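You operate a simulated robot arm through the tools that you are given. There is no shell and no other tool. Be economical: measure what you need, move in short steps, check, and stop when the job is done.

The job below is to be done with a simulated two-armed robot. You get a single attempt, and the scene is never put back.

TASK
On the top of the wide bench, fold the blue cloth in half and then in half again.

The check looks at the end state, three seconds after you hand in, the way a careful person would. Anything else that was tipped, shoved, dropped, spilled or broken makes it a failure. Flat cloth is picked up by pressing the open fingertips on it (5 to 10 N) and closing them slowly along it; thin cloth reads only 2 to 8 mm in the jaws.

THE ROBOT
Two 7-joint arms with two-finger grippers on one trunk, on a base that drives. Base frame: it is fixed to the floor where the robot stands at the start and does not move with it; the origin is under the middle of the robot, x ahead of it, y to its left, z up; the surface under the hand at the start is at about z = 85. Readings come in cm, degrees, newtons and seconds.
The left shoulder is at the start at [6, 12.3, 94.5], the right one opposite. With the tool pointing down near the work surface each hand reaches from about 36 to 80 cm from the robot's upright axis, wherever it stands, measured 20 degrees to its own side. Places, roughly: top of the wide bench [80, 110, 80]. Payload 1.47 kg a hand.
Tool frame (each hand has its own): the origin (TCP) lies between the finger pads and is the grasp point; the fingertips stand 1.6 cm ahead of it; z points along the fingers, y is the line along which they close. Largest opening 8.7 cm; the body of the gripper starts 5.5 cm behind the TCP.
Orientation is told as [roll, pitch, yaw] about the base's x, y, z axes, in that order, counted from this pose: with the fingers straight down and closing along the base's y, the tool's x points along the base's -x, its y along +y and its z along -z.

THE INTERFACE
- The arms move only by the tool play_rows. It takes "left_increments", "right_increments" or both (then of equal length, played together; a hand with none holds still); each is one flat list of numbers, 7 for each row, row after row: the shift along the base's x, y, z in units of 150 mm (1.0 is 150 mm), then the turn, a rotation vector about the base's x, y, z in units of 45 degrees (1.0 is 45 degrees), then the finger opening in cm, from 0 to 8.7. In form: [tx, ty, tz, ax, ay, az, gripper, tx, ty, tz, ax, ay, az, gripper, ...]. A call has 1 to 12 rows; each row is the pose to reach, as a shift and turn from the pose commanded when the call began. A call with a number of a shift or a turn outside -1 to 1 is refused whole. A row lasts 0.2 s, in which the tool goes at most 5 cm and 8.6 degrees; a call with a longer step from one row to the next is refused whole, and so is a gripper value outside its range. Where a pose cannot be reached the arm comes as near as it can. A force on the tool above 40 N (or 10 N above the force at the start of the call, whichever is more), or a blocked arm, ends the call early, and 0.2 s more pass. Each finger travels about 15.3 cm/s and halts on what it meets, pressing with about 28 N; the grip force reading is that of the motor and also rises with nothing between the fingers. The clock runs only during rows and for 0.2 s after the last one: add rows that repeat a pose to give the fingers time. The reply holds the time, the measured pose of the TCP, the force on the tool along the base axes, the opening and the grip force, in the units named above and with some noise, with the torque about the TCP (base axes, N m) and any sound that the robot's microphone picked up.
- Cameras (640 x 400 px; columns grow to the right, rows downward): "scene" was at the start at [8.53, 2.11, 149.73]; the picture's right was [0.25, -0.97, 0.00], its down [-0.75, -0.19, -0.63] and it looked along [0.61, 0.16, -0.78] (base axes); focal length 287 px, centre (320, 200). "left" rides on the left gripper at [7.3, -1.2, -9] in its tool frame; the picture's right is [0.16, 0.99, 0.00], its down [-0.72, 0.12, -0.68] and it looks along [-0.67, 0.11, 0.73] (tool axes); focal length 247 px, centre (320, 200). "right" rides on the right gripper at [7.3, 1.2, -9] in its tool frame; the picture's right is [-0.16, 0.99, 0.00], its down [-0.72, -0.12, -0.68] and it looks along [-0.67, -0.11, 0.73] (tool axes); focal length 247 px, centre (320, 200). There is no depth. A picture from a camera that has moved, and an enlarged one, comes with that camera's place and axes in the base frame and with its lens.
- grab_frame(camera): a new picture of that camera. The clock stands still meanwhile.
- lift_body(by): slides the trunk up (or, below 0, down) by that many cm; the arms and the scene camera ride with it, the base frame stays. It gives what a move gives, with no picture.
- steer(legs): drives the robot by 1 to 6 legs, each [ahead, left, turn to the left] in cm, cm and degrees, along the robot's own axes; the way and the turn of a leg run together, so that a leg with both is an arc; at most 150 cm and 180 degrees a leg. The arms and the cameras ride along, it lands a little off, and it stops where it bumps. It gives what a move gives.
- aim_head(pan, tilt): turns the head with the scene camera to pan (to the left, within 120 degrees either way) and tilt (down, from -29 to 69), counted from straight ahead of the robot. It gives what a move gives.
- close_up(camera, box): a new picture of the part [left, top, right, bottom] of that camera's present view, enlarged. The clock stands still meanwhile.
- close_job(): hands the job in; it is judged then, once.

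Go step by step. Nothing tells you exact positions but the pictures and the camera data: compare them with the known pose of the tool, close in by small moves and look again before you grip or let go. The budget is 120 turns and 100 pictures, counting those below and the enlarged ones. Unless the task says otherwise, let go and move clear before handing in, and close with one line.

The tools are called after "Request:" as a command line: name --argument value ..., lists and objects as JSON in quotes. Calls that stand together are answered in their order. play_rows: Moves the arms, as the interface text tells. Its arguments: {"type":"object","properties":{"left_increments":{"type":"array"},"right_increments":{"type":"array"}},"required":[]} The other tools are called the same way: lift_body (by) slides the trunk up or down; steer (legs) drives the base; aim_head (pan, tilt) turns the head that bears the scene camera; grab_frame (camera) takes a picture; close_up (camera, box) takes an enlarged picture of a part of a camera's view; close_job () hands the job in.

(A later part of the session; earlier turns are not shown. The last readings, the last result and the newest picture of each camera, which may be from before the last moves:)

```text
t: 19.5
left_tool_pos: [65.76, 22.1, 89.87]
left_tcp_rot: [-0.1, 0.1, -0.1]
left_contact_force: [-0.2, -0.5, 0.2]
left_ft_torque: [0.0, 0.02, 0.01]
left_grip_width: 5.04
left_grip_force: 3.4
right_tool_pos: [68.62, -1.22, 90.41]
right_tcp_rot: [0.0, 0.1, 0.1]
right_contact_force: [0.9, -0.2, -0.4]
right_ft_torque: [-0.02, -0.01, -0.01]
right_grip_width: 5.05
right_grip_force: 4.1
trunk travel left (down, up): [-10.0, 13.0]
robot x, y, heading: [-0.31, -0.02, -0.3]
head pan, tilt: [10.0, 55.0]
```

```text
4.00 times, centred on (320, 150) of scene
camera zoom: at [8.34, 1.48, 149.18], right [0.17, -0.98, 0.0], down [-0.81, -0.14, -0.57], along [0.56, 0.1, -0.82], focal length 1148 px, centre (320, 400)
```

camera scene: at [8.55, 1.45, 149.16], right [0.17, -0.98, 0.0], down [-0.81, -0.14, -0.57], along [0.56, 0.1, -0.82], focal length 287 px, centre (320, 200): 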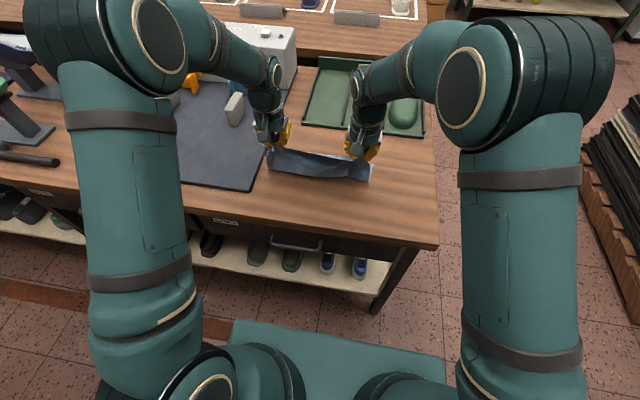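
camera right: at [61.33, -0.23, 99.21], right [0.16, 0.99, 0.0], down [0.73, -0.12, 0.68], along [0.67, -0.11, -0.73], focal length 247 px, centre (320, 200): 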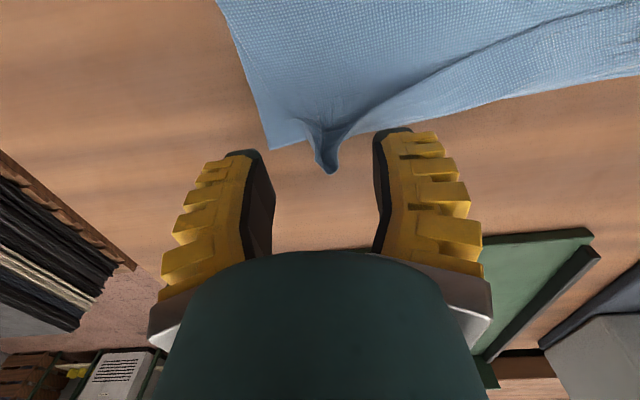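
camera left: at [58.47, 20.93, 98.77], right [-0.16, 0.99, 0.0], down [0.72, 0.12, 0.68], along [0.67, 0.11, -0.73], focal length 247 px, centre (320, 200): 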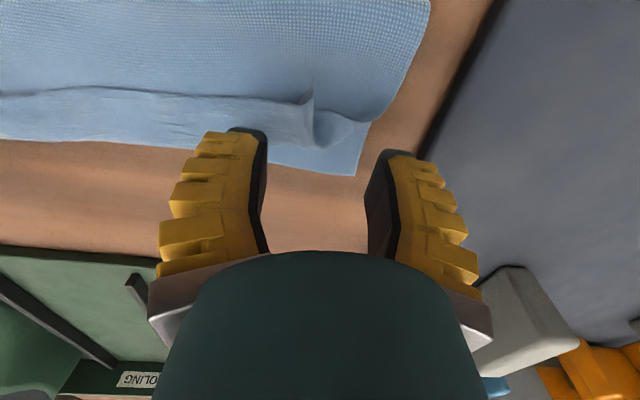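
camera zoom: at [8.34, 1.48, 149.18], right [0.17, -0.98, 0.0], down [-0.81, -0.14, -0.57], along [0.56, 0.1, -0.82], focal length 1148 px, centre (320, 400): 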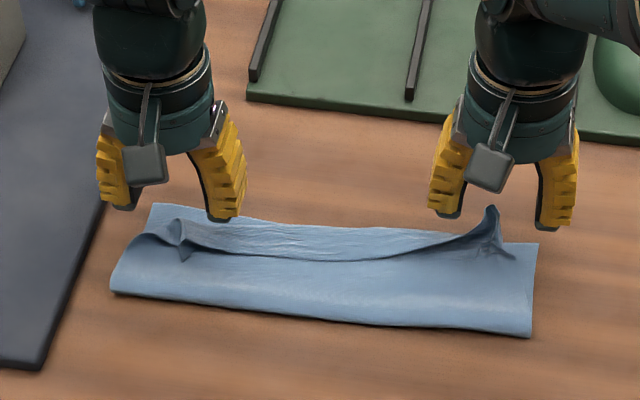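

The left pleat is at about (64.3, 22) and the right peak at (68.6, −1.2). I go down beside them without pressing, and close.

Request:
play_rows --left_increments '[-0.095, 0, -0.05, 0, 0, 0, 4.5, -0.095, 0, -0.12, 0, 0, 0, 4.5, -0.095, 0, -0.165, 0, 0, 0, 4.5, -0.095, 0, -0.165, 0, 0, 0, 3.5, -0.095, 0, -0.165, 0, 0, 0, 2.5, -0.095, 0, -0.165, 0, 0, 0, 1.5, -0.095, 0, -0.165, 0, 0, 0, 0.5, -0.095, 0, -0.165, 0, 0, 0, 0, -0.095, 0, -0.165, 0, 0, 0, 0]' --right_increments '[0, 0, -0.07, 0, 0, 0, 4.5, 0, 0, -0.14, 0, 0, 0, 4.5, 0, 0, -0.187, 0, 0, 0, 4.5, 0, 0, -0.187, 0, 0, 0, 3.5, 0, 0, -0.187, 0, 0, 0, 2.5, 0, 0, -0.187, 0, 0, 0, 1.5, 0, 0, -0.187, 0, 0, 0, 0.5, 0, 0, -0.187, 0, 0, 0, 0, 0, 0, -0.187, 0, 0, 0, 0]'

Request:
play_rows --left_increments '[0, 0, 0.1, 0, 0, 0, 0, 0, 0, 0.2, 0, 0, 0, 0]' --right_increments '[0, 0, 0.1, 0, 0, 0, 0, 0, 0, 0.2, 0, 0, 0, 0]'

Request:
grab_frame --camera "left"

Request:
grab_frame --camera "right"

Request:
close_up --camera "scene" --box '[240, 100, 400, 200]'

```text
t: 21.5
left_tool_pos: [64.17, 22.17, 87.59]
left_tcp_rot: [-0.1, 0.0, 0.0]
left_contact_force: [0.2, -0.1, -0.2]
left_ft_torque: [-0.01, 0.0, 0.0]
left_grip_width: 0.0
left_grip_force: 27.6
right_tool_pos: [68.37, -1.28, 87.69]
right_tcp_rot: [0.0, 0.1, 0.0]
right_contact_force: [0.2, 0.1, 1.0]
right_ft_torque: [0.04, -0.01, 0.0]
right_grip_width: 0.0
right_grip_force: 22.9
trunk travel left (down, up): [-10.0, 13.0]
robot x, y, heading: [0.02, 0.55, 0.1]
head pan, tilt: [10.0, 55.0]
```

```text
t: 22.1
left_tool_pos: [64.12, 21.98, 90.42]
left_tcp_rot: [0.0, 0.2, 0.0]
left_contact_force: [0.4, 0.2, 0.4]
left_ft_torque: [0.0, 0.0, -0.02]
left_grip_width: 0.02
left_grip_force: 28.3
right_tool_pos: [68.41, -1.29, 90.78]
right_tcp_rot: [-0.1, 0.0, -0.1]
right_contact_force: [-1.2, -0.4, 0.5]
right_ft_torque: [-0.02, -0.03, 0.01]
right_grip_width: 0.0
right_grip_force: 29.9
trunk travel left (down, up): [-10.0, 13.0]
robot x, y, heading: [-0.08, 0.06, 0.3]
head pan, tilt: [10.0, 55.0]
```

```text
66 pictures are left
camera left: at [56.84, 20.78, 99.4], right [-0.16, 0.99, 0.0], down [0.72, 0.12, 0.68], along [0.67, 0.11, -0.73], focal length 247 px, centre (320, 200)
```

left: 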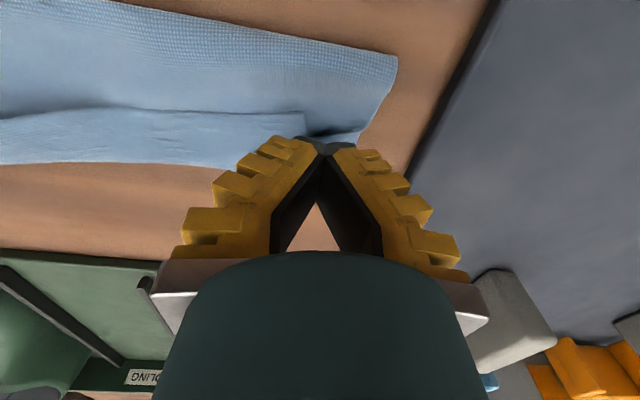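

```text
65 pictures are left
camera right: at [61.2, -0.4, 99.57], right [0.16, 0.99, 0.0], down [0.72, -0.12, 0.68], along [0.67, -0.11, -0.73], focal length 247 px, centre (320, 200)
```

right: 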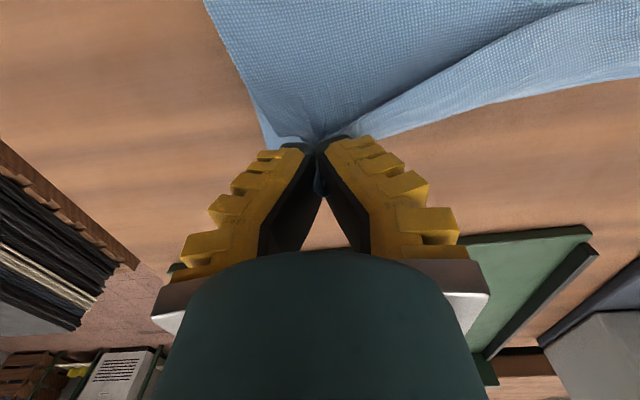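

```text
4.00 times, centred on (320, 150) of scene
camera zoom: at [8.21, 1.47, 149.2], right [0.17, -0.98, 0.0], down [-0.81, -0.14, -0.57], along [0.57, 0.1, -0.82], focal length 1148 px, centre (320, 400)
```

zoom: 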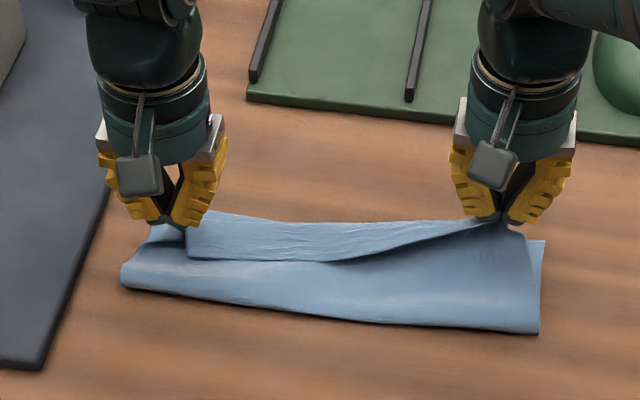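

The right hand holds, but the left slipped and its flap now lies flat with its corner at about (62.8, 20.9). I re-grip the left flap by pressing on it near that corner.

Request:
play_rows --left_increments '[0, -0.12, 0.0, 0, 0, 0, 3.4, 0, -0.227, 0, 0, 0, 0, 3.4, 0, -0.227, -0.1, 0, 0, 0, 3.4, 0, -0.227, -0.18, 0, 0, 0, 3.4, 0, -0.227, -0.205, 0, 0, 0, 3.4]'

Request:
grab_frame --camera "left"

```text
t: 23.3
left_tool_pos: [64.2, 18.59, 87.51]
left_tcp_rot: [0.0, 0.0, 0.1]
left_contact_force: [0.5, 0.1, -0.5]
left_ft_torque: [0.0, 0.0, 0.0]
left_grip_width: 3.96
left_grip_force: 4.1
right_tool_pos: [68.48, -1.36, 90.6]
right_tcp_rot: [-0.1, 0.1, 0.1]
right_contact_force: [-0.1, -0.6, -0.4]
right_ft_torque: [-0.02, -0.04, 0.04]
right_grip_width: 0.01
right_grip_force: 28.2
trunk travel left (down, up): [-10.0, 13.0]
robot x, y, heading: [0.01, -0.12, -0.1]
head pan, tilt: [10.0, 55.0]
```

```text
63 pictures are left
camera left: at [56.89, 17.43, 96.33], right [-0.16, 0.99, 0.0], down [0.72, 0.12, 0.68], along [0.67, 0.11, -0.73], focal length 247 px, centre (320, 200)
```

left: 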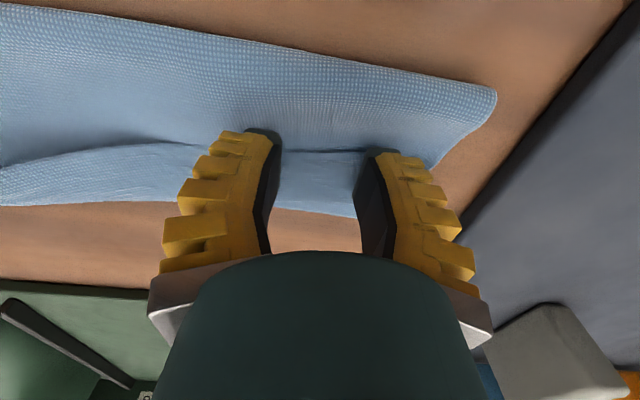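

The flap edge is at x≈63.4, right under the fingertips. I press down until I feel contact.

Request:
play_rows --left_increments '[0.03, 0, -0.015, 0, 0, 0, 3.4, 0.03, 0, -0.03, 0, 0, 0, 3.4, 0.03, 0, -0.045, 0, 0, 0, 3.4, 0.03, 0, -0.055, 0, 0, 0, 3.4]'

```text
t: 24.3
left_tool_pos: [64.55, 18.43, 86.81]
left_tcp_rot: [0.0, 0.0, 0.0]
left_contact_force: [0.8, -0.9, 7.9]
left_ft_torque: [0.07, -0.1, -0.04]
left_grip_width: 3.81
left_grip_force: 3.7
right_tool_pos: [68.42, -1.46, 90.76]
right_tcp_rot: [0.0, 0.1, -0.1]
right_contact_force: [-0.3, 0.0, -0.7]
right_ft_torque: [0.01, -0.01, 0.0]
right_grip_width: 0.0
right_grip_force: 27.4
trunk travel left (down, up): [-10.0, 13.0]
robot x, y, heading: [0.04, 0.12, 0.2]
head pan, tilt: [10.0, 55.0]
```

Contact is 8 N. I close slowly and lift slightly.

Request:
play_rows --left_increments '[0, 0, 0, 0, 0, 0, 3.1, 0, 0, 0, 0, 0, 0, 2.7, 0, 0, 0, 0, 0, 0, 2.3, 0, 0, 0, 0, 0, 0, 1.9, 0, 0, 0, 0, 0, 0, 1.5, 0, 0, 0, 0, 0, 0, 1.1, 0, 0, 0, 0, 0, 0, 0.7, 0, 0, 0, 0, 0, 0, 0.3, 0, 0, 0, 0, 0, 0, 0, 0, 0, 0, 0, 0, 0, 0]'

Request:
play_rows --left_increments '[0, 0, 0.1, 0, 0, 0, 0, 0, 0, 0.2, 0, 0, 0, 0]'

Request:
grab_frame --camera "left"

Request:
close_up --camera "scene" --box '[240, 100, 400, 200]'

```text
t: 26.5
left_tool_pos: [64.65, 18.56, 86.62]
left_tcp_rot: [0.0, 0.0, 0.0]
left_contact_force: [0.7, -2.2, 9.2]
left_ft_torque: [-0.05, 0.0, -0.04]
left_grip_width: 0.0
left_grip_force: 28.1
right_tool_pos: [68.4, -1.41, 90.68]
right_tcp_rot: [-0.1, 0.2, 0.0]
right_contact_force: [-0.1, 1.7, 0.2]
right_ft_torque: [0.04, -0.01, 0.01]
right_grip_width: 0.03
right_grip_force: 27.5
trunk travel left (down, up): [-10.0, 13.0]
robot x, y, heading: [0.06, -0.1, 0.2]
head pan, tilt: [10.0, 55.0]
```

```text
t: 27.1
left_tool_pos: [64.44, 18.7, 89.61]
left_tcp_rot: [0.1, 0.2, 0.0]
left_contact_force: [0.2, -0.3, 0.4]
left_ft_torque: [-0.03, 0.04, 0.01]
left_grip_width: 0.0
left_grip_force: 28.4
right_tool_pos: [68.43, -1.33, 90.63]
right_tcp_rot: [-0.1, 0.1, 0.0]
right_contact_force: [-1.3, -1.5, 1.8]
right_ft_torque: [0.0, 0.01, -0.02]
right_grip_width: 0.0
right_grip_force: 28.7
trunk travel left (down, up): [-10.0, 13.0]
robot x, y, heading: [0.5, 0.16, 0.0]
head pan, tilt: [10.0, 55.0]
```

```text
62 pictures are left
camera left: at [57.28, 17.47, 98.51], right [-0.16, 0.99, 0.0], down [0.73, 0.12, 0.68], along [0.67, 0.11, -0.73], focal length 247 px, centre (320, 200)
```

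left: 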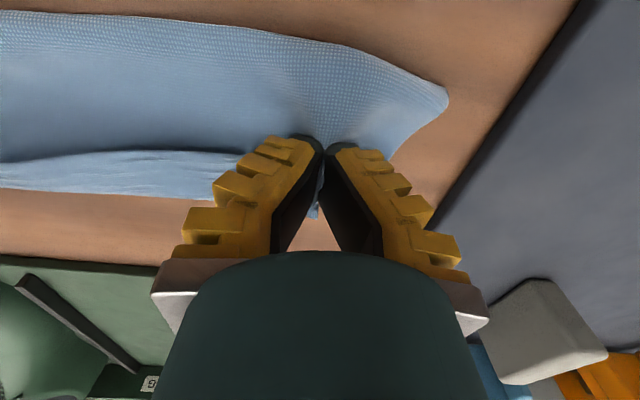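

```text
4.00 times, centred on (320, 150) of scene
camera zoom: at [8.24, 1.47, 149.19], right [0.17, -0.98, 0.0], down [-0.81, -0.14, -0.57], along [0.56, 0.1, -0.82], focal length 1148 px, centre (320, 400)
```

zoom: 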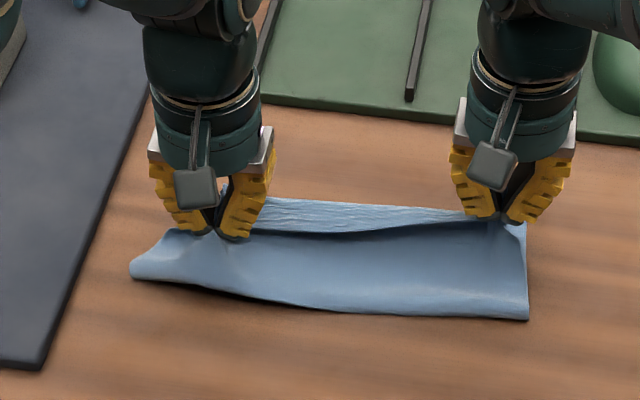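

Both hands hold the flap again. I lift it up and back to open the fold and have a look.

Request:
play_rows --left_increments '[0, 0, 0.16, 0, 0, 0, 0, -0.05, 0.02, 0.32, 0, 0, 0, 0, -0.12, 0.04, 0.45, 0, 0, 0, 0, -0.2, 0.05, 0.5, 0, 0, 0, 0, -0.2, 0.05, 0.5, 0, 0, 0, 0]' --right_increments '[-0.1, 0, 0.16, 0, 0, 0, 0, -0.2, 0, 0.3, 0, 0, 0, 0, -0.33, -0.02, 0.4, 0, 0, 0, 0, -0.46, -0.03, 0.43, 0, 0, 0, 0, -0.46, -0.03, 0.43, 0, 0, 0, 0]'

Request:
grab_frame --camera "left"

Request:
grab_frame --camera "right"

Request:
close_up --camera "scene" --box '[240, 100, 400, 200]'

```text
t: 28.3
left_tool_pos: [61.52, 19.36, 97.13]
left_tcp_rot: [0.0, 0.1, -0.1]
left_contact_force: [-0.5, -5.2, -0.3]
left_ft_torque: [-0.08, -0.01, 0.0]
left_grip_width: 0.0
left_grip_force: 27.8
right_tool_pos: [61.5, -1.73, 96.96]
right_tcp_rot: [0.0, 0.0, 0.0]
right_contact_force: [0.5, 5.0, -0.7]
right_ft_torque: [0.08, 0.02, -0.05]
right_grip_width: 0.01
right_grip_force: 28.1
trunk travel left (down, up): [-10.0, 13.0]
robot x, y, heading: [0.16, 0.26, -0.1]
head pan, tilt: [10.0, 55.0]
```

```text
60 pictures are left
camera left: at [54.33, 18.13, 106.11], right [-0.16, 0.99, 0.0], down [0.72, 0.12, 0.68], along [0.67, 0.11, -0.73], focal length 247 px, centre (320, 200)
```

left: 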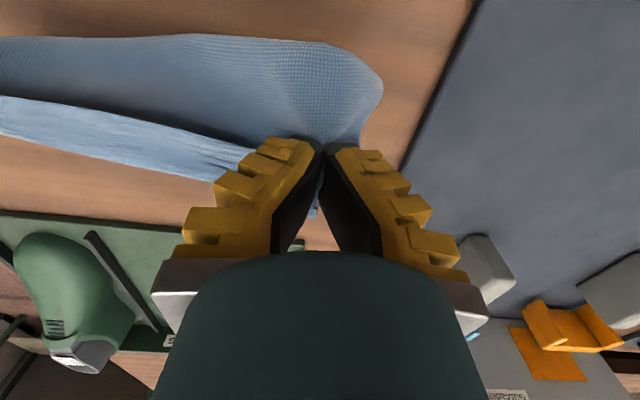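

```text
59 pictures are left
camera right: at [54.25, -0.79, 105.9], right [0.16, 0.99, 0.0], down [0.72, -0.12, 0.68], along [0.67, -0.11, -0.73], focal length 247 px, centre (320, 200)
```

right: 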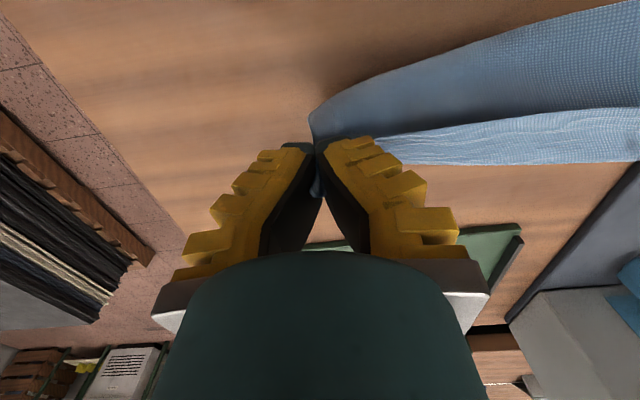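

```text
4.00 times, centred on (320, 150) of scene
camera zoom: at [8.3, 1.47, 149.19], right [0.17, -0.98, 0.0], down [-0.81, -0.14, -0.57], along [0.56, 0.1, -0.82], focal length 1148 px, centre (320, 400)
```

zoom: 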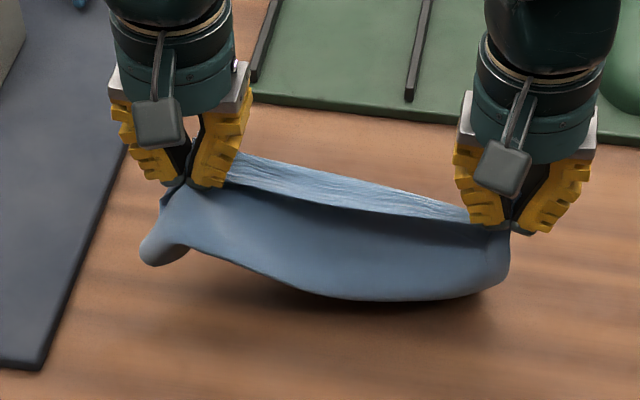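

It looks as if the whole cloth now hangs from the hands. I lift it further to see which layers are held.

Request:
play_rows --left_increments '[0, 0, 0.2, 0, 0, 0, 0, 0, 0, 0.4, 0, 0, 0, 0, 0, 0, 0.6, 0, 0, 0, 0, 0, 0, 0.8, 0, 0, 0, 0]' --right_increments '[0, 0, 0.2, 0, 0, 0, 0, 0, 0, 0.4, 0, 0, 0, 0, 0, 0, 0.6, 0, 0, 0, 0, 0, 0, 0.8, 0, 0, 0, 0]'

Request:
grab_frame --camera "left"

Request:
grab_frame --camera "right"

Request:
close_up --camera "scene" --box '[220, 80, 420, 205]'

```text
t: 29.3
left_tool_pos: [61.34, 19.38, 108.96]
left_tcp_rot: [0.0, 0.1, 0.0]
left_contact_force: [-0.9, -4.9, 0.6]
left_ft_torque: [-0.12, 0.01, -0.03]
left_grip_width: 0.02
left_grip_force: 28.5
right_tool_pos: [61.48, -1.72, 109.04]
right_tcp_rot: [0.1, 0.0, -0.1]
right_contact_force: [-0.5, 5.3, -0.7]
right_ft_torque: [0.06, -0.01, -0.1]
right_grip_width: 0.0
right_grip_force: 28.6
trunk travel left (down, up): [-10.0, 13.0]
robot x, y, heading: [-0.11, 0.21, -0.1]
head pan, tilt: [10.0, 55.0]
```

```text
57 pictures are left
camera left: at [54.25, 18.25, 118.14], right [-0.16, 0.99, 0.0], down [0.72, 0.12, 0.68], along [0.67, 0.11, -0.73], focal length 247 px, centre (320, 200)
```

left: 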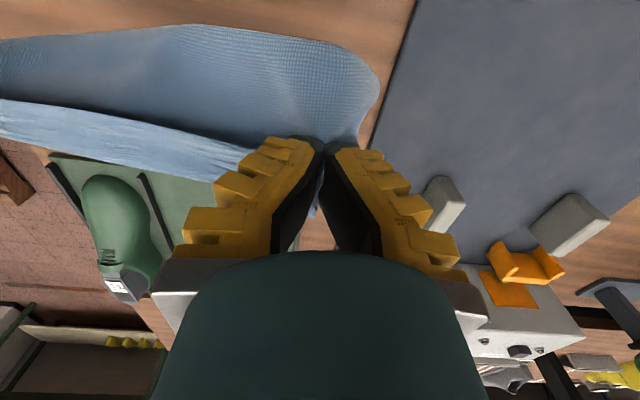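

```text
56 pictures are left
camera right: at [54.41, -0.76, 117.95], right [0.16, 0.99, 0.0], down [0.72, -0.12, 0.68], along [0.67, -0.11, -0.73], focal length 247 px, centre (320, 200)
```

right: 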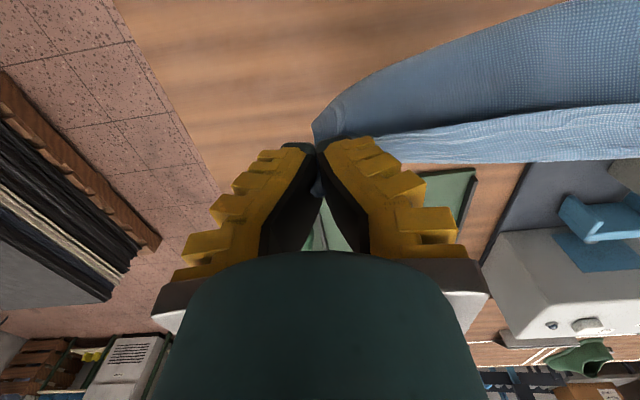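

```text
3.20 times, centred on (320, 142) of scene
camera zoom: at [8.18, 1.46, 149.2], right [0.17, -0.98, 0.0], down [-0.81, -0.14, -0.57], along [0.57, 0.1, -0.82], focal length 918 px, centre (320, 384)
```

zoom: 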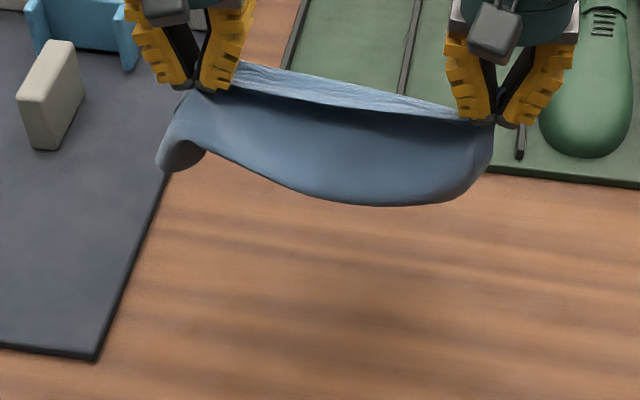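

The whole cloth is held folded in the air, so both hands have caught several layers. I lay it back down with the fold toward me, to see its state on the bench.

Request:
play_rows --left_increments '[-0.1, 0, -0.2, 0, 0, 0, 0, -0.2, 0, -0.4, 0, 0, 0, 0, -0.28, 0, -0.6, 0, 0, 0, 0, -0.293, 0, -0.733, 0, 0, 0, 0, -0.2, 0, -0.85, 0, 0, 0, 0]' --right_increments '[-0.1, 0, -0.2, 0, 0, 0, 0, -0.2, 0, -0.4, 0, 0, 0, 0, -0.28, 0, -0.6, 0, 0, 0, 0, -0.293, 0, -0.733, 0, 0, 0, 0, -0.2, 0, -0.85, 0, 0, 0, 0]'

Request:
play_rows --left_increments '[0.15, 0, -0.12, 0, 0, 0, 0, 0.32, 0, -0.27, 0, 0, 0, 0, 0.48, 0, -0.45, 0, 0.1, 0, 0, 0.54, 0, -0.54, 0, 0.15, 0, 0, 0.55, 0, -0.56, 0, 0.15, 0, 0]' --right_increments '[0.15, 0, -0.12, 0, 0, 0, 0, 0.32, 0, -0.27, 0, 0, 0, 0, 0.48, 0, -0.45, 0, 0.1, 0, 0, 0.54, 0, -0.54, 0, 0.15, 0, 0, 0.55, 0, -0.56, 0, 0.15, 0, 0]'

Request:
close_up --camera "scene" --box '[240, 100, 400, 200]'

Request:
grab_frame --camera "left"

```text
t: 30.5
left_tool_pos: [58.56, 19.23, 96.33]
left_tcp_rot: [0.0, 0.2, 0.0]
left_contact_force: [-0.7, -3.3, 0.4]
left_ft_torque: [-0.02, 0.02, -0.05]
left_grip_width: 0.02
left_grip_force: 27.9
right_tool_pos: [58.61, -1.66, 96.1]
right_tcp_rot: [0.0, 0.0, 0.0]
right_contact_force: [0.7, 3.9, -0.3]
right_ft_torque: [0.01, 0.03, -0.05]
right_grip_width: 0.0
right_grip_force: 26.9
trunk travel left (down, up): [-10.0, 13.0]
robot x, y, heading: [-0.24, 0.39, -0.1]
head pan, tilt: [10.0, 55.0]
```

```text
t: 31.7
left_tool_pos: [66.78, 19.41, 87.88]
left_tcp_rot: [0.0, 6.8, -0.1]
left_contact_force: [-0.3, -5.5, -0.3]
left_ft_torque: [-0.09, -0.02, -0.09]
left_grip_width: 0.01
left_grip_force: 28.3
right_tool_pos: [66.74, -1.8, 87.73]
right_tcp_rot: [0.0, 7.0, 0.0]
right_contact_force: [0.6, 5.7, 1.2]
right_ft_torque: [0.08, 0.01, -0.12]
right_grip_width: 0.01
right_grip_force: 27.7
trunk travel left (down, up): [-10.0, 13.0]
robot x, y, heading: [0.27, 0.07, 0.2]
head pan, tilt: [10.0, 55.0]
```

```text
4.00 times, centred on (320, 150) of scene
camera zoom: at [8.28, 1.47, 149.2], right [0.17, -0.98, 0.0], down [-0.81, -0.14, -0.57], along [0.56, 0.1, -0.82], focal length 1148 px, centre (320, 400)
```

zoom: 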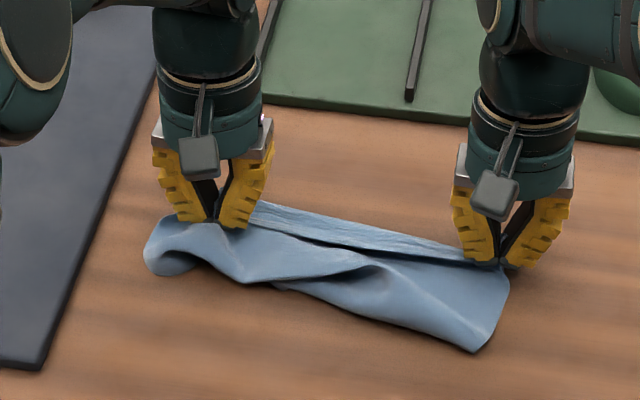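

```text
53 pictures are left
camera left: at [60.61, 18.17, 97.62], right [-0.16, 0.99, 0.02], down [0.8, 0.12, 0.59], along [0.58, 0.11, -0.81], focal length 247 px, centre (320, 200)
```

left: 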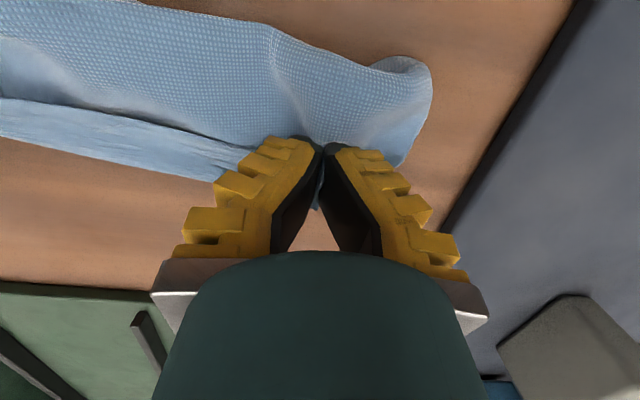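

The cloth has wrinkled. I release it, back off and take one clear look before replanning.

Request:
play_rows --left_increments '[0, 0, 0, 0, 0, 0, 1.5, 0, 0, 0, 0, 0, 0, 3, 0, 0, 0, 0, 0, 0, 4.5, 0, 0, 0.15, 0, -0.05, 0, 4.5, 0, 0, 0.4, 0, -0.1, 0, 4.5, 0, 0.2, 0.6, 0, -0.15, 0, 4.5, 0, 0.45, 0.75, 0, -0.15, 0, 4.5, 0, 0.7, 0.75, 0, -0.15, 0, 4.5]' --right_increments '[0, 0, 0, 0, 0, 0, 1.5, 0, 0, 0, 0, 0, 0, 3, 0, 0, 0, 0, 0, 0, 4.5, 0, 0, 0.15, 0, -0.05, 0, 4.5, 0, 0, 0.4, 0, -0.1, 0, 4.5, 0, -0.2, 0.6, 0, -0.15, 0, 4.5, 0, -0.45, 0.75, 0, -0.15, 0, 4.5, 0, -0.7, 0.75, 0, -0.15, 0, 4.5]'

Request:
close_up --camera "scene" --box '[240, 100, 400, 200]'

```text
t: 33.5
left_tool_pos: [66.74, 29.88, 99.5]
left_tcp_rot: [0.1, 0.1, -0.1]
left_contact_force: [0.2, 0.5, -0.9]
left_ft_torque: [0.0, 0.01, 0.01]
left_grip_width: 5.06
left_grip_force: 3.9
right_tool_pos: [66.71, -12.29, 98.77]
right_tcp_rot: [-0.1, 0.1, 0.0]
right_contact_force: [0.9, 0.5, 0.0]
right_ft_torque: [0.04, -0.01, 0.0]
right_grip_width: 5.06
right_grip_force: 4.6
trunk travel left (down, up): [-10.0, 13.0]
robot x, y, heading: [0.09, -0.08, -0.2]
head pan, tilt: [10.0, 55.0]
```

```text
4.00 times, centred on (320, 150) of scene
camera zoom: at [8.28, 1.48, 149.19], right [0.17, -0.98, 0.0], down [-0.81, -0.14, -0.57], along [0.56, 0.1, -0.82], focal length 1148 px, centre (320, 400)
```

zoom: 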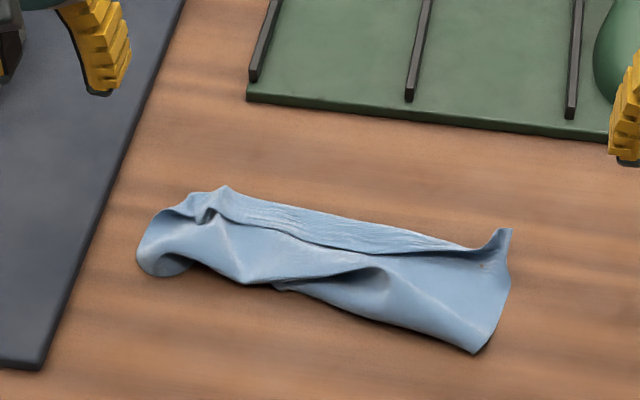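

The right-hand peak at about (66.6, −1.6) looks like the top layer only. I grip it without pressing and carry it back toward me to unfold that side.

Request:
play_rows --right_increments '[0, 0.25, -0.1, 0, 0, 0, 4.5, 0, 0.5, -0.25, 0, 0, 0, 4.5, 0, 0.713, -0.45, 0, 0, 0, 4.5, 0, 0.713, -0.62, 0, 0, 0, 4.5, 0, 0.713, -0.71, 0, 0, 0, 4.5, 0, 0.713, -0.71, 0, 0, 0, 3, 0, 0.713, -0.71, 0, 0, 0, 1.5, 0, 0.713, -0.71, 0, 0, 0, 0, 0, 0.713, -0.71, 0, 0, 0, 0, 0, 0.713, -0.6, 0, 0, 0, 0, 0, 0.713, -0.45, 0, 0, 0, 0]'

Request:
close_up --camera "scene" --box '[240, 100, 400, 200]'

Request:
grab_frame --camera "right"

```text
t: 35.9
left_tool_pos: [66.66, 29.87, 99.4]
left_tcp_rot: [0.0, 0.1, 0.1]
left_contact_force: [-0.1, 0.1, 0.3]
left_ft_torque: [0.0, -0.01, -0.03]
left_grip_width: 5.05
left_grip_force: 3.6
right_tool_pos: [66.74, -1.62, 92.41]
right_tcp_rot: [-0.1, 0.1, 0.0]
right_contact_force: [0.2, 0.0, 0.1]
right_ft_torque: [0.0, -0.03, 0.0]
right_grip_width: 0.0
right_grip_force: 29.0
trunk travel left (down, up): [-10.0, 13.0]
robot x, y, heading: [0.02, 0.09, -0.1]
head pan, tilt: [10.0, 55.0]
```

```text
4.00 times, centred on (320, 150) of scene
camera zoom: at [8.22, 1.47, 149.2], right [0.17, -0.98, 0.0], down [-0.81, -0.14, -0.57], along [0.57, 0.1, -0.82], focal length 1148 px, centre (320, 400)
```

zoom: 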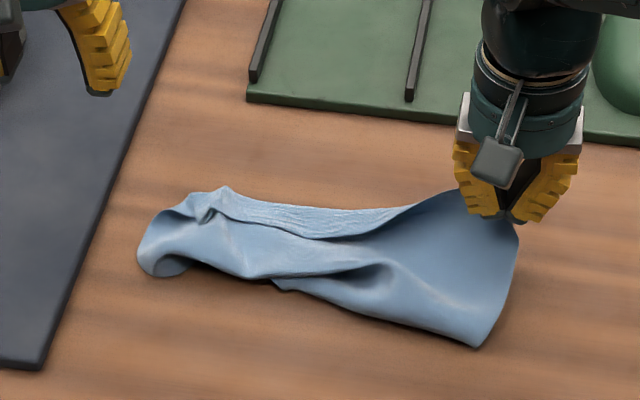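

```text
50 pictures are left
camera right: at [59.56, -0.6, 101.38], right [0.16, 0.99, 0.0], down [0.72, -0.12, 0.68], along [0.67, -0.11, -0.73], focal length 247 px, centre (320, 200)
```

right: 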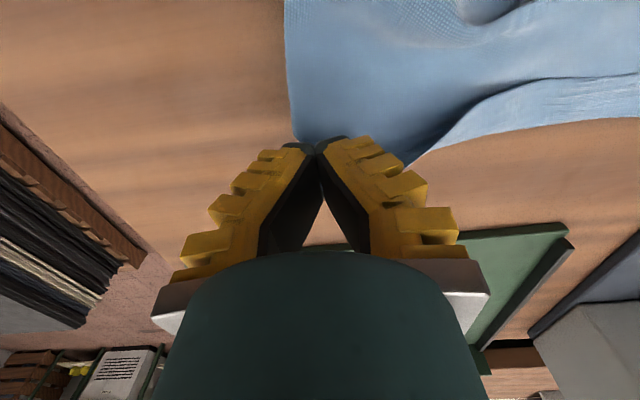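

The right hand holds it. I carry this corner up and back toward me.

Request:
play_rows --right_increments '[-0.05, 0, 0.2, 0, 0, 0, 0, -0.25, -0.03, 0.38, 0, 0, 0, 0, -0.52, -0.06, 0.42, 0, 0, 0, 0, -0.8, -0.1, 0.35, 0, 0, 0, 0, -0.98, -0.15, 0.2, 0, 0, 0, 0]'

Request:
close_up --camera "scene" --box '[240, 100, 400, 200]'

```text
t: 37.1
left_tool_pos: [66.97, 29.88, 99.47]
left_tcp_rot: [0.1, 0.1, 0.0]
left_contact_force: [0.2, -0.2, 0.6]
left_ft_torque: [0.02, -0.01, 0.02]
left_grip_width: 5.04
left_grip_force: 3.9
right_tool_pos: [51.91, -3.64, 95.26]
right_tcp_rot: [0.0, 0.1, 0.0]
right_contact_force: [0.1, -0.1, -0.8]
right_ft_torque: [0.01, -0.01, -0.01]
right_grip_width: 0.0
right_grip_force: 27.6
trunk travel left (down, up): [-10.0, 13.0]
robot x, y, heading: [-0.12, -0.11, -0.1]
head pan, tilt: [10.0, 55.0]
```

```text
4.00 times, centred on (320, 150) of scene
camera zoom: at [8.25, 1.47, 149.19], right [0.17, -0.98, 0.0], down [-0.81, -0.14, -0.57], along [0.56, 0.1, -0.82], focal length 1148 px, centre (320, 400)
```

zoom: 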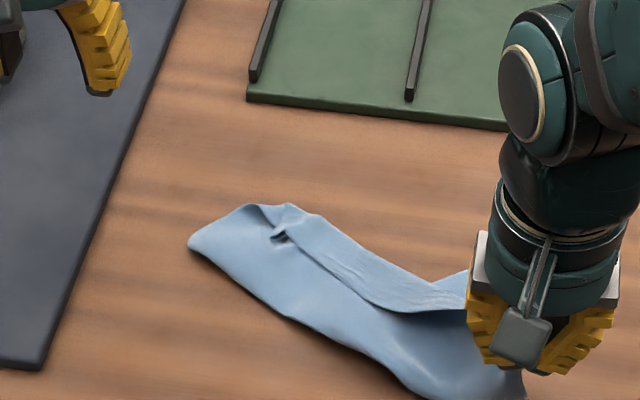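

Request:
grab_frame --camera "right"

Request:
grab_frame --camera "left"

```text
48 pictures are left
camera right: at [44.66, -2.7, 104.18], right [0.16, 0.99, 0.0], down [0.72, -0.12, 0.68], along [0.67, -0.11, -0.73], focal length 247 px, centre (320, 200)
```

right: 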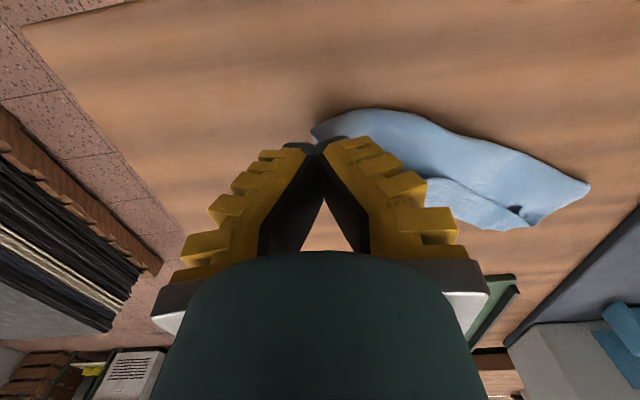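

```text
47 pictures are left
camera left: at [59.56, 28.65, 108.32], right [-0.16, 0.99, 0.0], down [0.72, 0.12, 0.68], along [0.67, 0.11, -0.73], focal length 247 px, centre (320, 200)
```

left: 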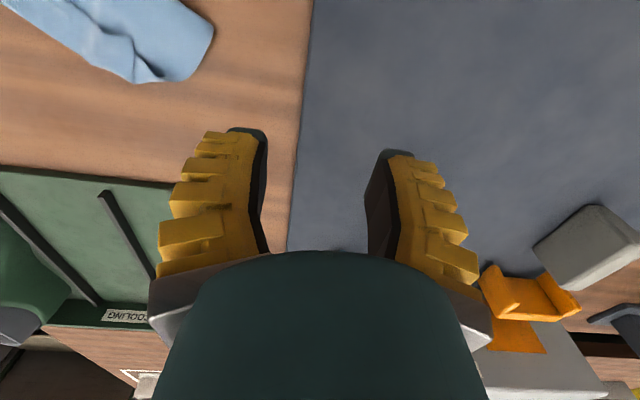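

The whole cloth follows the right hand. If that hand grips one layer only, hanging it high will let it open by gravity, so I lift it well clear of the bench.

Request:
play_rows --right_increments '[0.05, 0.05, 0.3, 0, 0, 0, 0, 0.1, 0.1, 0.6, 0, 0, 0, 0, 0.15, 0.1, 0.95, 0, 0, 0, 0]'

Request:
play_rows --right_increments '[0.05, 0.05, 0.3, 0, 0, 0, 0, 0.1, 0.05, 0.6, 0, 0, 0, 0, 0.15, 0.05, 0.95, 0, 0, 0, 0, 0.15, 0.05, 0.95, 0, 0, 0, 0, 0.15, 0.05, 0.95, 0, 0, 0, 0]'

Request:
aim_head --pan 0 --tilt 40

Request:
grab_frame --camera "scene"

```text
refused: row 3 steps farther than a row can; nothing moved
```

```text
refused: row 3 steps farther than a row can; nothing moved
```

```text
t: 37.9
left_tool_pos: [66.83, 29.94, 99.41]
left_tcp_rot: [0.0, 0.1, 0.0]
left_contact_force: [-0.1, 0.7, 0.5]
left_ft_torque: [0.01, 0.05, 0.02]
left_grip_width: 5.05
left_grip_force: 3.7
right_tool_pos: [51.96, -3.59, 95.37]
right_tcp_rot: [-0.1, 0.1, 0.1]
right_contact_force: [-0.1, 0.5, 0.5]
right_ft_torque: [0.03, 0.0, 0.02]
right_grip_width: 0.0
right_grip_force: 27.9
trunk travel left (down, up): [-10.0, 13.0]
robot x, y, heading: [0.09, -0.64, -0.4]
head pan, tilt: [0.0, 40.0]
```

```text
46 pictures are left
camera scene: at [9.65, 0.22, 151.26], right [0.0, -1.0, 0.0], down [-0.64, 0.0, -0.77], along [0.77, 0.0, -0.64], focal length 287 px, centre (320, 200)
```

scene: 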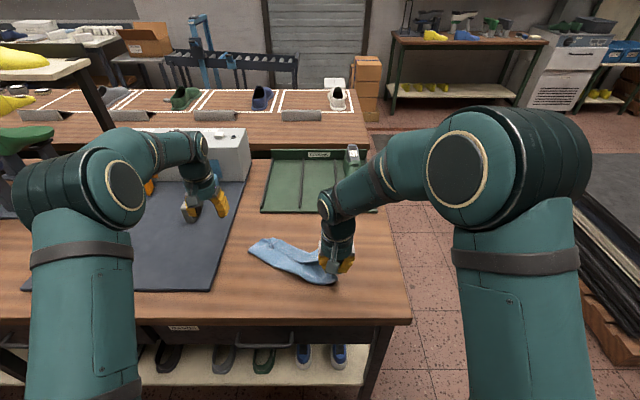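

Those steps were too long. I repeat the lift with shorter rows.

Request:
play_rows --right_increments '[0.05, 0.02, 0.25, 0, 0, 0, 0, 0.1, 0.05, 0.5, 0, 0, 0, 0, 0.15, 0.08, 0.75, 0, 0, 0, 0, 0.2, 0.1, 1.0, 0, 0, 0, 0]'

Request:
play_rows --right_increments '[0.05, 0.02, 0.25, 0, 0, 0, 0, 0.1, 0.05, 0.5, 0, 0, 0, 0, 0.15, 0.08, 0.75, 0, 0, 0, 0, 0.2, 0.1, 1.0, 0, 0, 0, 0, 0.2, 0.1, 1.0, 0, 0, 0, 0, 0.2, 0.1, 1.0, 0, 0, 0, 0]'

Request:
grab_frame --camera "scene"

Request:
grab_frame --camera "left"

```text
t: 38.9
left_tool_pos: [66.67, 29.93, 99.38]
left_tcp_rot: [0.0, 0.1, 0.0]
left_contact_force: [-0.8, -0.2, 0.1]
left_ft_torque: [-0.03, 0.04, 0.0]
left_grip_width: 5.02
left_grip_force: 3.8
right_tool_pos: [54.84, -2.08, 110.44]
right_tcp_rot: [0.0, 0.3, 0.1]
right_contact_force: [-0.9, -0.5, 0.6]
right_ft_torque: [-0.01, 0.0, 0.0]
right_grip_width: 0.0
right_grip_force: 28.3
trunk travel left (down, up): [-10.0, 13.0]
robot x, y, heading: [-0.34, -0.24, -0.0]
head pan, tilt: [0.0, 40.0]
```

```text
t: 40.3
left_tool_pos: [66.72, 29.89, 99.5]
left_tcp_rot: [0.1, 0.1, 0.0]
left_contact_force: [0.4, -0.1, -0.1]
left_ft_torque: [-0.02, 0.01, 0.0]
left_grip_width: 5.05
left_grip_force: 3.6
right_tool_pos: [57.99, -0.66, 125.29]
right_tcp_rot: [0.0, 0.2, 0.0]
right_contact_force: [0.7, 0.0, 0.2]
right_ft_torque: [-0.01, 0.02, 0.02]
right_grip_width: 0.0
right_grip_force: 27.7
trunk travel left (down, up): [-10.0, 13.0]
robot x, y, heading: [-0.01, -0.13, -0.1]
head pan, tilt: [0.0, 40.0]
```

```text
45 pictures are left
camera scene: at [9.66, 0.23, 151.26], right [0.0, -1.0, 0.0], down [-0.64, 0.0, -0.77], along [0.77, 0.0, -0.64], focal length 287 px, centre (320, 200)
```

scene: 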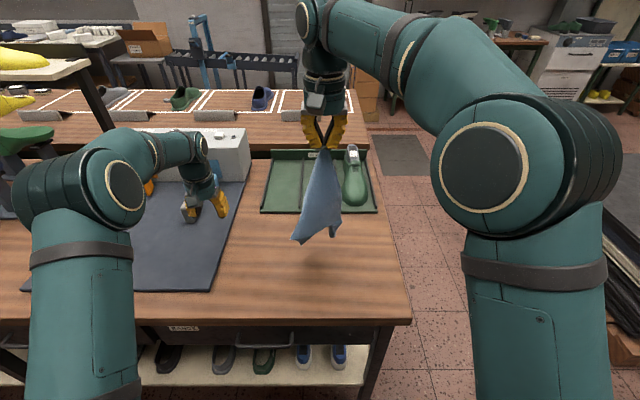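

```text
44 pictures are left
camera left: at [59.56, 28.66, 108.32], right [-0.16, 0.99, 0.0], down [0.72, 0.12, 0.68], along [0.67, 0.11, -0.73], focal length 247 px, centre (320, 200)
```

left: 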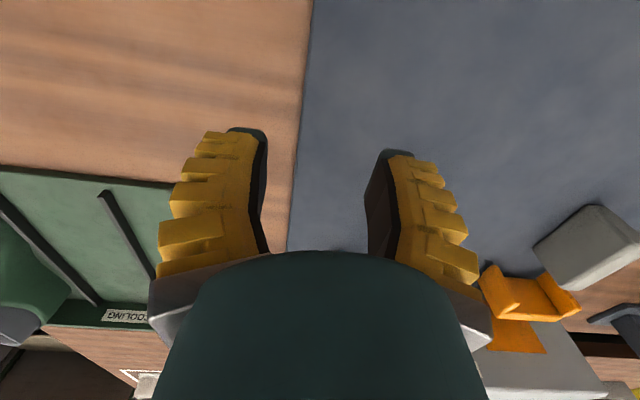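

The cloth hangs freely from the right hand now. I zoom in on it.

Request:
close_up --camera "scene" --box '[250, 120, 390, 260]'

```text
2.86 times, centred on (320, 190) of scene
camera zoom: at [9.66, 0.23, 151.26], right [0.0, -1.0, 0.0], down [-0.64, 0.0, -0.77], along [0.77, 0.0, -0.64], focal length 820 px, centre (320, 229)
```

zoom: 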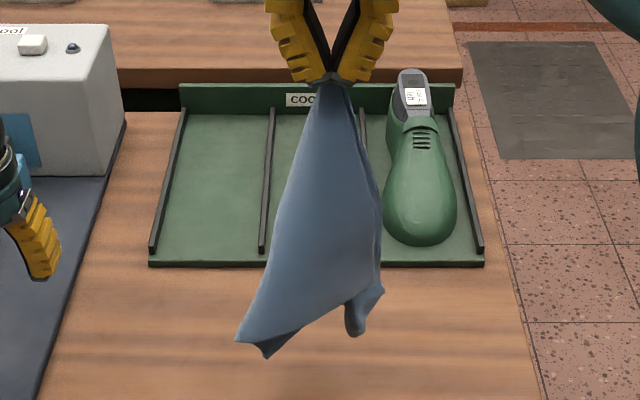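

The cloth seems to hang as a folded strip, with two corners together at the grip and two together at the bottom. That is a usable half-fold, so I lay it along x: the bottom goes down at far x, then I draw the hand toward me.

Request:
play_rows --right_increments '[0.18, 0.06, -0.1, 0, 0, 0, 0, 0.37, 0.12, -0.22, 0, 0, 0, 0, 0.56, 0.18, -0.35, 0, 0, 0, 0, 0.75, 0.23, -0.48, 0, 0, 0, 0, 0.933, 0.267, -0.58, 0, 0, 0, 0, 0.933, 0.267, -0.62, 0, 0, 0, 0, 0.933, 0.267, -0.66, 0, 0, 0, 0, 0.933, 0.267, -0.7, 0, 0, 0, 0]'

Request:
grab_frame --camera "scene"

```text
t: 42.1
left_tool_pos: [66.89, 29.85, 99.3]
left_tcp_rot: [0.0, 0.2, 0.1]
left_contact_force: [-0.9, -0.2, -1.0]
left_ft_torque: [0.0, 0.03, 0.01]
left_grip_width: 5.07
left_grip_force: 4.0
right_tool_pos: [69.39, 1.82, 113.71]
right_tcp_rot: [-0.1, 0.1, 0.1]
right_contact_force: [0.8, 1.0, 0.1]
right_ft_torque: [0.01, 0.01, 0.05]
right_grip_width: 0.0
right_grip_force: 28.1
right hand out of reach, approached as far as the arm can: row 4, 5, 6, 7, 8
trunk travel left (down, up): [-10.0, 13.0]
robot x, y, heading: [-0.37, 0.12, -0.0]
head pan, tilt: [0.0, 40.0]
```

```text
42 pictures are left
camera scene: at [9.83, 0.22, 151.24], right [0.0, -1.0, 0.0], down [-0.64, 0.0, -0.77], along [0.77, 0.0, -0.64], focal length 287 px, centre (320, 200)
```

scene: 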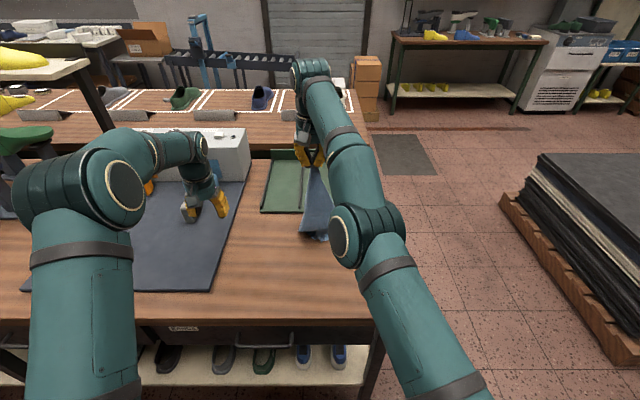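

The bottom edge is touching the bench near x≈70. I lower the hand along an arc toward me to lay the strip out.

Request:
play_rows --right_increments '[-0.2, 0.02, -0.06, 0, 0, 0, 0, -0.4, 0.04, -0.12, 0, 0, 0, 0, -0.667, 0.06, -0.253, 0, 0, 0, 0, -0.93, 0.08, -0.433, 0, 0, 0, 0]'

Request:
play_rows --right_increments '[-0.233, 0, -0.2, 0, 0, 0, 0, -0.433, 0, -0.46, 0, 0, 0, 0, -0.633, 0, -0.7, 0, 0, 0, 0, -0.767, 0, -0.95, 0, 0, 0, 0]'

Request:
aim_head --pan 10 --tilt 55

Request:
close_up --camera "scene" --box '[220, 100, 420, 225]'

```text
t: 43.1
left_tool_pos: [66.82, 30.0, 99.33]
left_tcp_rot: [0.1, 0.1, -0.1]
left_contact_force: [-0.2, -0.1, 0.1]
left_ft_torque: [0.0, -0.01, 0.0]
left_grip_width: 5.03
left_grip_force: 4.1
right_tool_pos: [67.44, 8.72, 111.27]
right_tcp_rot: [0.1, 0.1, 0.0]
right_contact_force: [3.2, -4.3, -0.3]
right_ft_torque: [-0.05, -0.02, -0.06]
right_grip_width: 0.0
right_grip_force: 28.2
right hand out of reach, approached as far as the arm can: row 1, 2, 3, 4
trunk travel left (down, up): [-10.0, 13.0]
robot x, y, heading: [0.09, 0.2, -0.2]
head pan, tilt: [0.0, 40.0]
```

```text
t: 44.1
left_tool_pos: [66.85, 29.91, 99.36]
left_tcp_rot: [0.0, 0.0, 0.0]
left_contact_force: [0.7, -0.7, -0.5]
left_ft_torque: [-0.02, 0.03, -0.03]
left_grip_width: 5.03
left_grip_force: 3.5
right_tool_pos: [68.08, 13.67, 98.63]
right_tcp_rot: [-0.1, 0.2, 0.0]
right_contact_force: [-0.4, -1.0, -0.5]
right_ft_torque: [-0.01, 0.01, 0.02]
right_grip_width: 0.02
right_grip_force: 28.1
right hand out of reach, approached as far as the arm can: row 1, 2, 3, 4
trunk travel left (down, up): [-10.0, 13.0]
robot x, y, heading: [-0.16, -0.02, 0.3]
head pan, tilt: [0.0, 40.0]
```

```text
t: 44.9
left_tool_pos: [66.76, 29.79, 99.41]
left_tcp_rot: [0.0, 0.0, 0.0]
left_contact_force: [0.4, 1.4, -0.1]
left_ft_torque: [-0.04, -0.01, -0.03]
left_grip_width: 5.02
left_grip_force: 4.0
right_tool_pos: [67.97, 13.64, 98.76]
right_tcp_rot: [0.0, 0.2, 0.0]
right_contact_force: [0.5, -0.6, -0.3]
right_ft_torque: [0.01, -0.04, 0.02]
right_grip_width: 0.0
right_grip_force: 27.7
trunk travel left (down, up): [-10.0, 13.0]
robot x, y, heading: [-0.28, -0.19, -0.0]
head pan, tilt: [10.0, 55.0]
```

```text
3.20 times, centred on (320, 162) of scene
camera zoom: at [8.26, 1.47, 149.2], right [0.17, -0.98, 0.0], down [-0.81, -0.14, -0.57], along [0.57, 0.1, -0.82], focal length 918 px, centre (320, 320)
```

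zoom: 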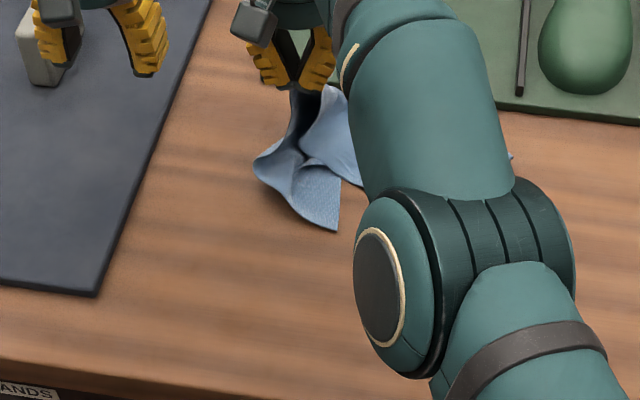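

The right arm strayed into an awkward posture at the edge of its reach. I lift gently toward its home side and see how it responds.

Request:
play_rows --right_increments '[0, -0.1, 0.2, 0, 0, 0, 0, 0, -0.25, 0.4, 0, 0, 0, 0, -0.05, -0.4, 0.6, 0, 0, 0, 0]'

```text
t: 45.6
left_tool_pos: [66.81, 29.84, 99.36]
left_tcp_rot: [0.0, 0.1, 0.1]
left_contact_force: [0.1, 0.9, -0.2]
left_ft_torque: [0.0, -0.02, -0.01]
left_grip_width: 5.08
left_grip_force: 3.9
right_tool_pos: [68.51, 8.45, 108.1]
right_tcp_rot: [0.0, 0.2, 0.1]
right_contact_force: [-0.6, 0.0, 0.4]
right_ft_torque: [-0.01, -0.01, -0.02]
right_grip_width: 0.0
right_grip_force: 27.4
right hand out of reach, approached as far as the arm can: row 2, 3
trunk travel left (down, up): [-10.0, 13.0]
robot x, y, heading: [-0.31, 0.13, -0.0]
head pan, tilt: [10.0, 55.0]
```

The arm is stretched straight and can't draw inward. Tilting the tool, with fingers forward, moves the wrist back and should bend the elbow again.

Request:
play_rows --right_increments '[0, -0.1, 0.05, 0, -0.17, 0, 0, -0.03, -0.2, 0.1, 0, -0.34, 0, 0, -0.1, -0.3, 0.1, 0, -0.5, 0, 0, -0.2, -0.4, 0.1, 0, -0.66, 0, 0, -0.35, -0.5, 0.1, 0, -0.66, 0, 0, -0.5, -0.6, 0.1, 0, -0.66, 0, 0]'

Request:
grab_frame --camera "scene"

```text
t: 47.0
left_tool_pos: [66.72, 29.92, 99.27]
left_tcp_rot: [0.0, 0.1, -0.1]
left_contact_force: [-0.3, 0.1, -0.7]
left_ft_torque: [-0.02, -0.01, 0.03]
left_grip_width: 5.04
left_grip_force: 4.0
right_tool_pos: [77.35, 7.66, 114.37]
right_tcp_rot: [0.0, -29.6, -0.1]
right_contact_force: [-0.6, 0.1, -0.2]
right_ft_torque: [-0.02, -0.03, 0.01]
right_grip_width: 0.0
right_grip_force: 28.0
right hand out of reach, approached as far as the arm can: row 1, 2, 3, 4, 5, 6
trunk travel left (down, up): [-10.0, 13.0]
robot x, y, heading: [0.04, 0.22, 0.1]
head pan, tilt: [10.0, 55.0]
```

```text
40 pictures are left
camera scene: at [8.27, 1.49, 149.19], right [0.17, -0.98, 0.0], down [-0.81, -0.14, -0.57], along [0.56, 0.1, -0.82], focal length 287 px, centre (320, 200)
```

scene: 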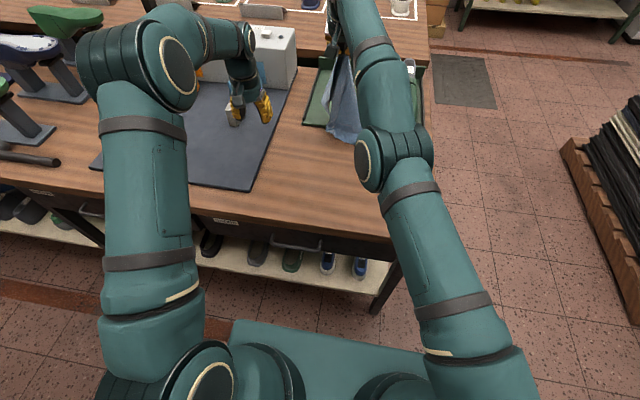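

The elbow is still straight. I command a slow, purely radial inward motion toward the shoulder in many small rows.

Request:
play_rows --right_increments '[-0.07, -0.02, -0.02, 0, 0.05, 0, 0, -0.14, -0.04, -0.04, 0, 0.1, 0, 0, -0.21, -0.06, -0.06, 0, 0.15, 0, 0, -0.28, -0.08, -0.08, 0, 0.2, 0, 0, -0.35, -0.1, -0.1, 0, 0.25, 0, 0, -0.42, -0.12, -0.12, 0, 0.3, 0, 0, -0.5, -0.14, -0.14, 0, 0.3, 0, 0, -0.57, -0.16, -0.16, 0, 0.3, 0, 0, -0.64, -0.18, -0.18, 0, 0.3, 0, 0, -0.71, -0.2, -0.2, 0, 0.3, 0, 0, -0.78, -0.22, -0.22, 0, 0.3, 0, 0, -0.85, -0.24, -0.24, 0, 0.3, 0, 0]'

```text
t: 49.6
left_tool_pos: [66.67, 30.02, 99.4]
left_tcp_rot: [0.0, 0.1, 0.0]
left_contact_force: [0.3, 0.1, -0.3]
left_ft_torque: [-0.01, 0.0, 0.01]
left_grip_width: 5.05
left_grip_force: 3.9
right_tool_pos: [72.93, 7.25, 113.84]
right_tcp_rot: [0.0, -16.1, 0.0]
right_contact_force: [-0.5, -0.5, 0.3]
right_ft_torque: [-0.03, -0.02, -0.04]
right_grip_width: 0.0
right_grip_force: 27.7
right hand out of reach, approached as far as the arm can: row 1, 2, 3, 4, 5, 6, 7, 8, 9, 10, 11, 12
trunk travel left (down, up): [-10.0, 13.0]
robot x, y, heading: [0.22, 0.02, 0.0]
head pan, tilt: [10.0, 55.0]
```

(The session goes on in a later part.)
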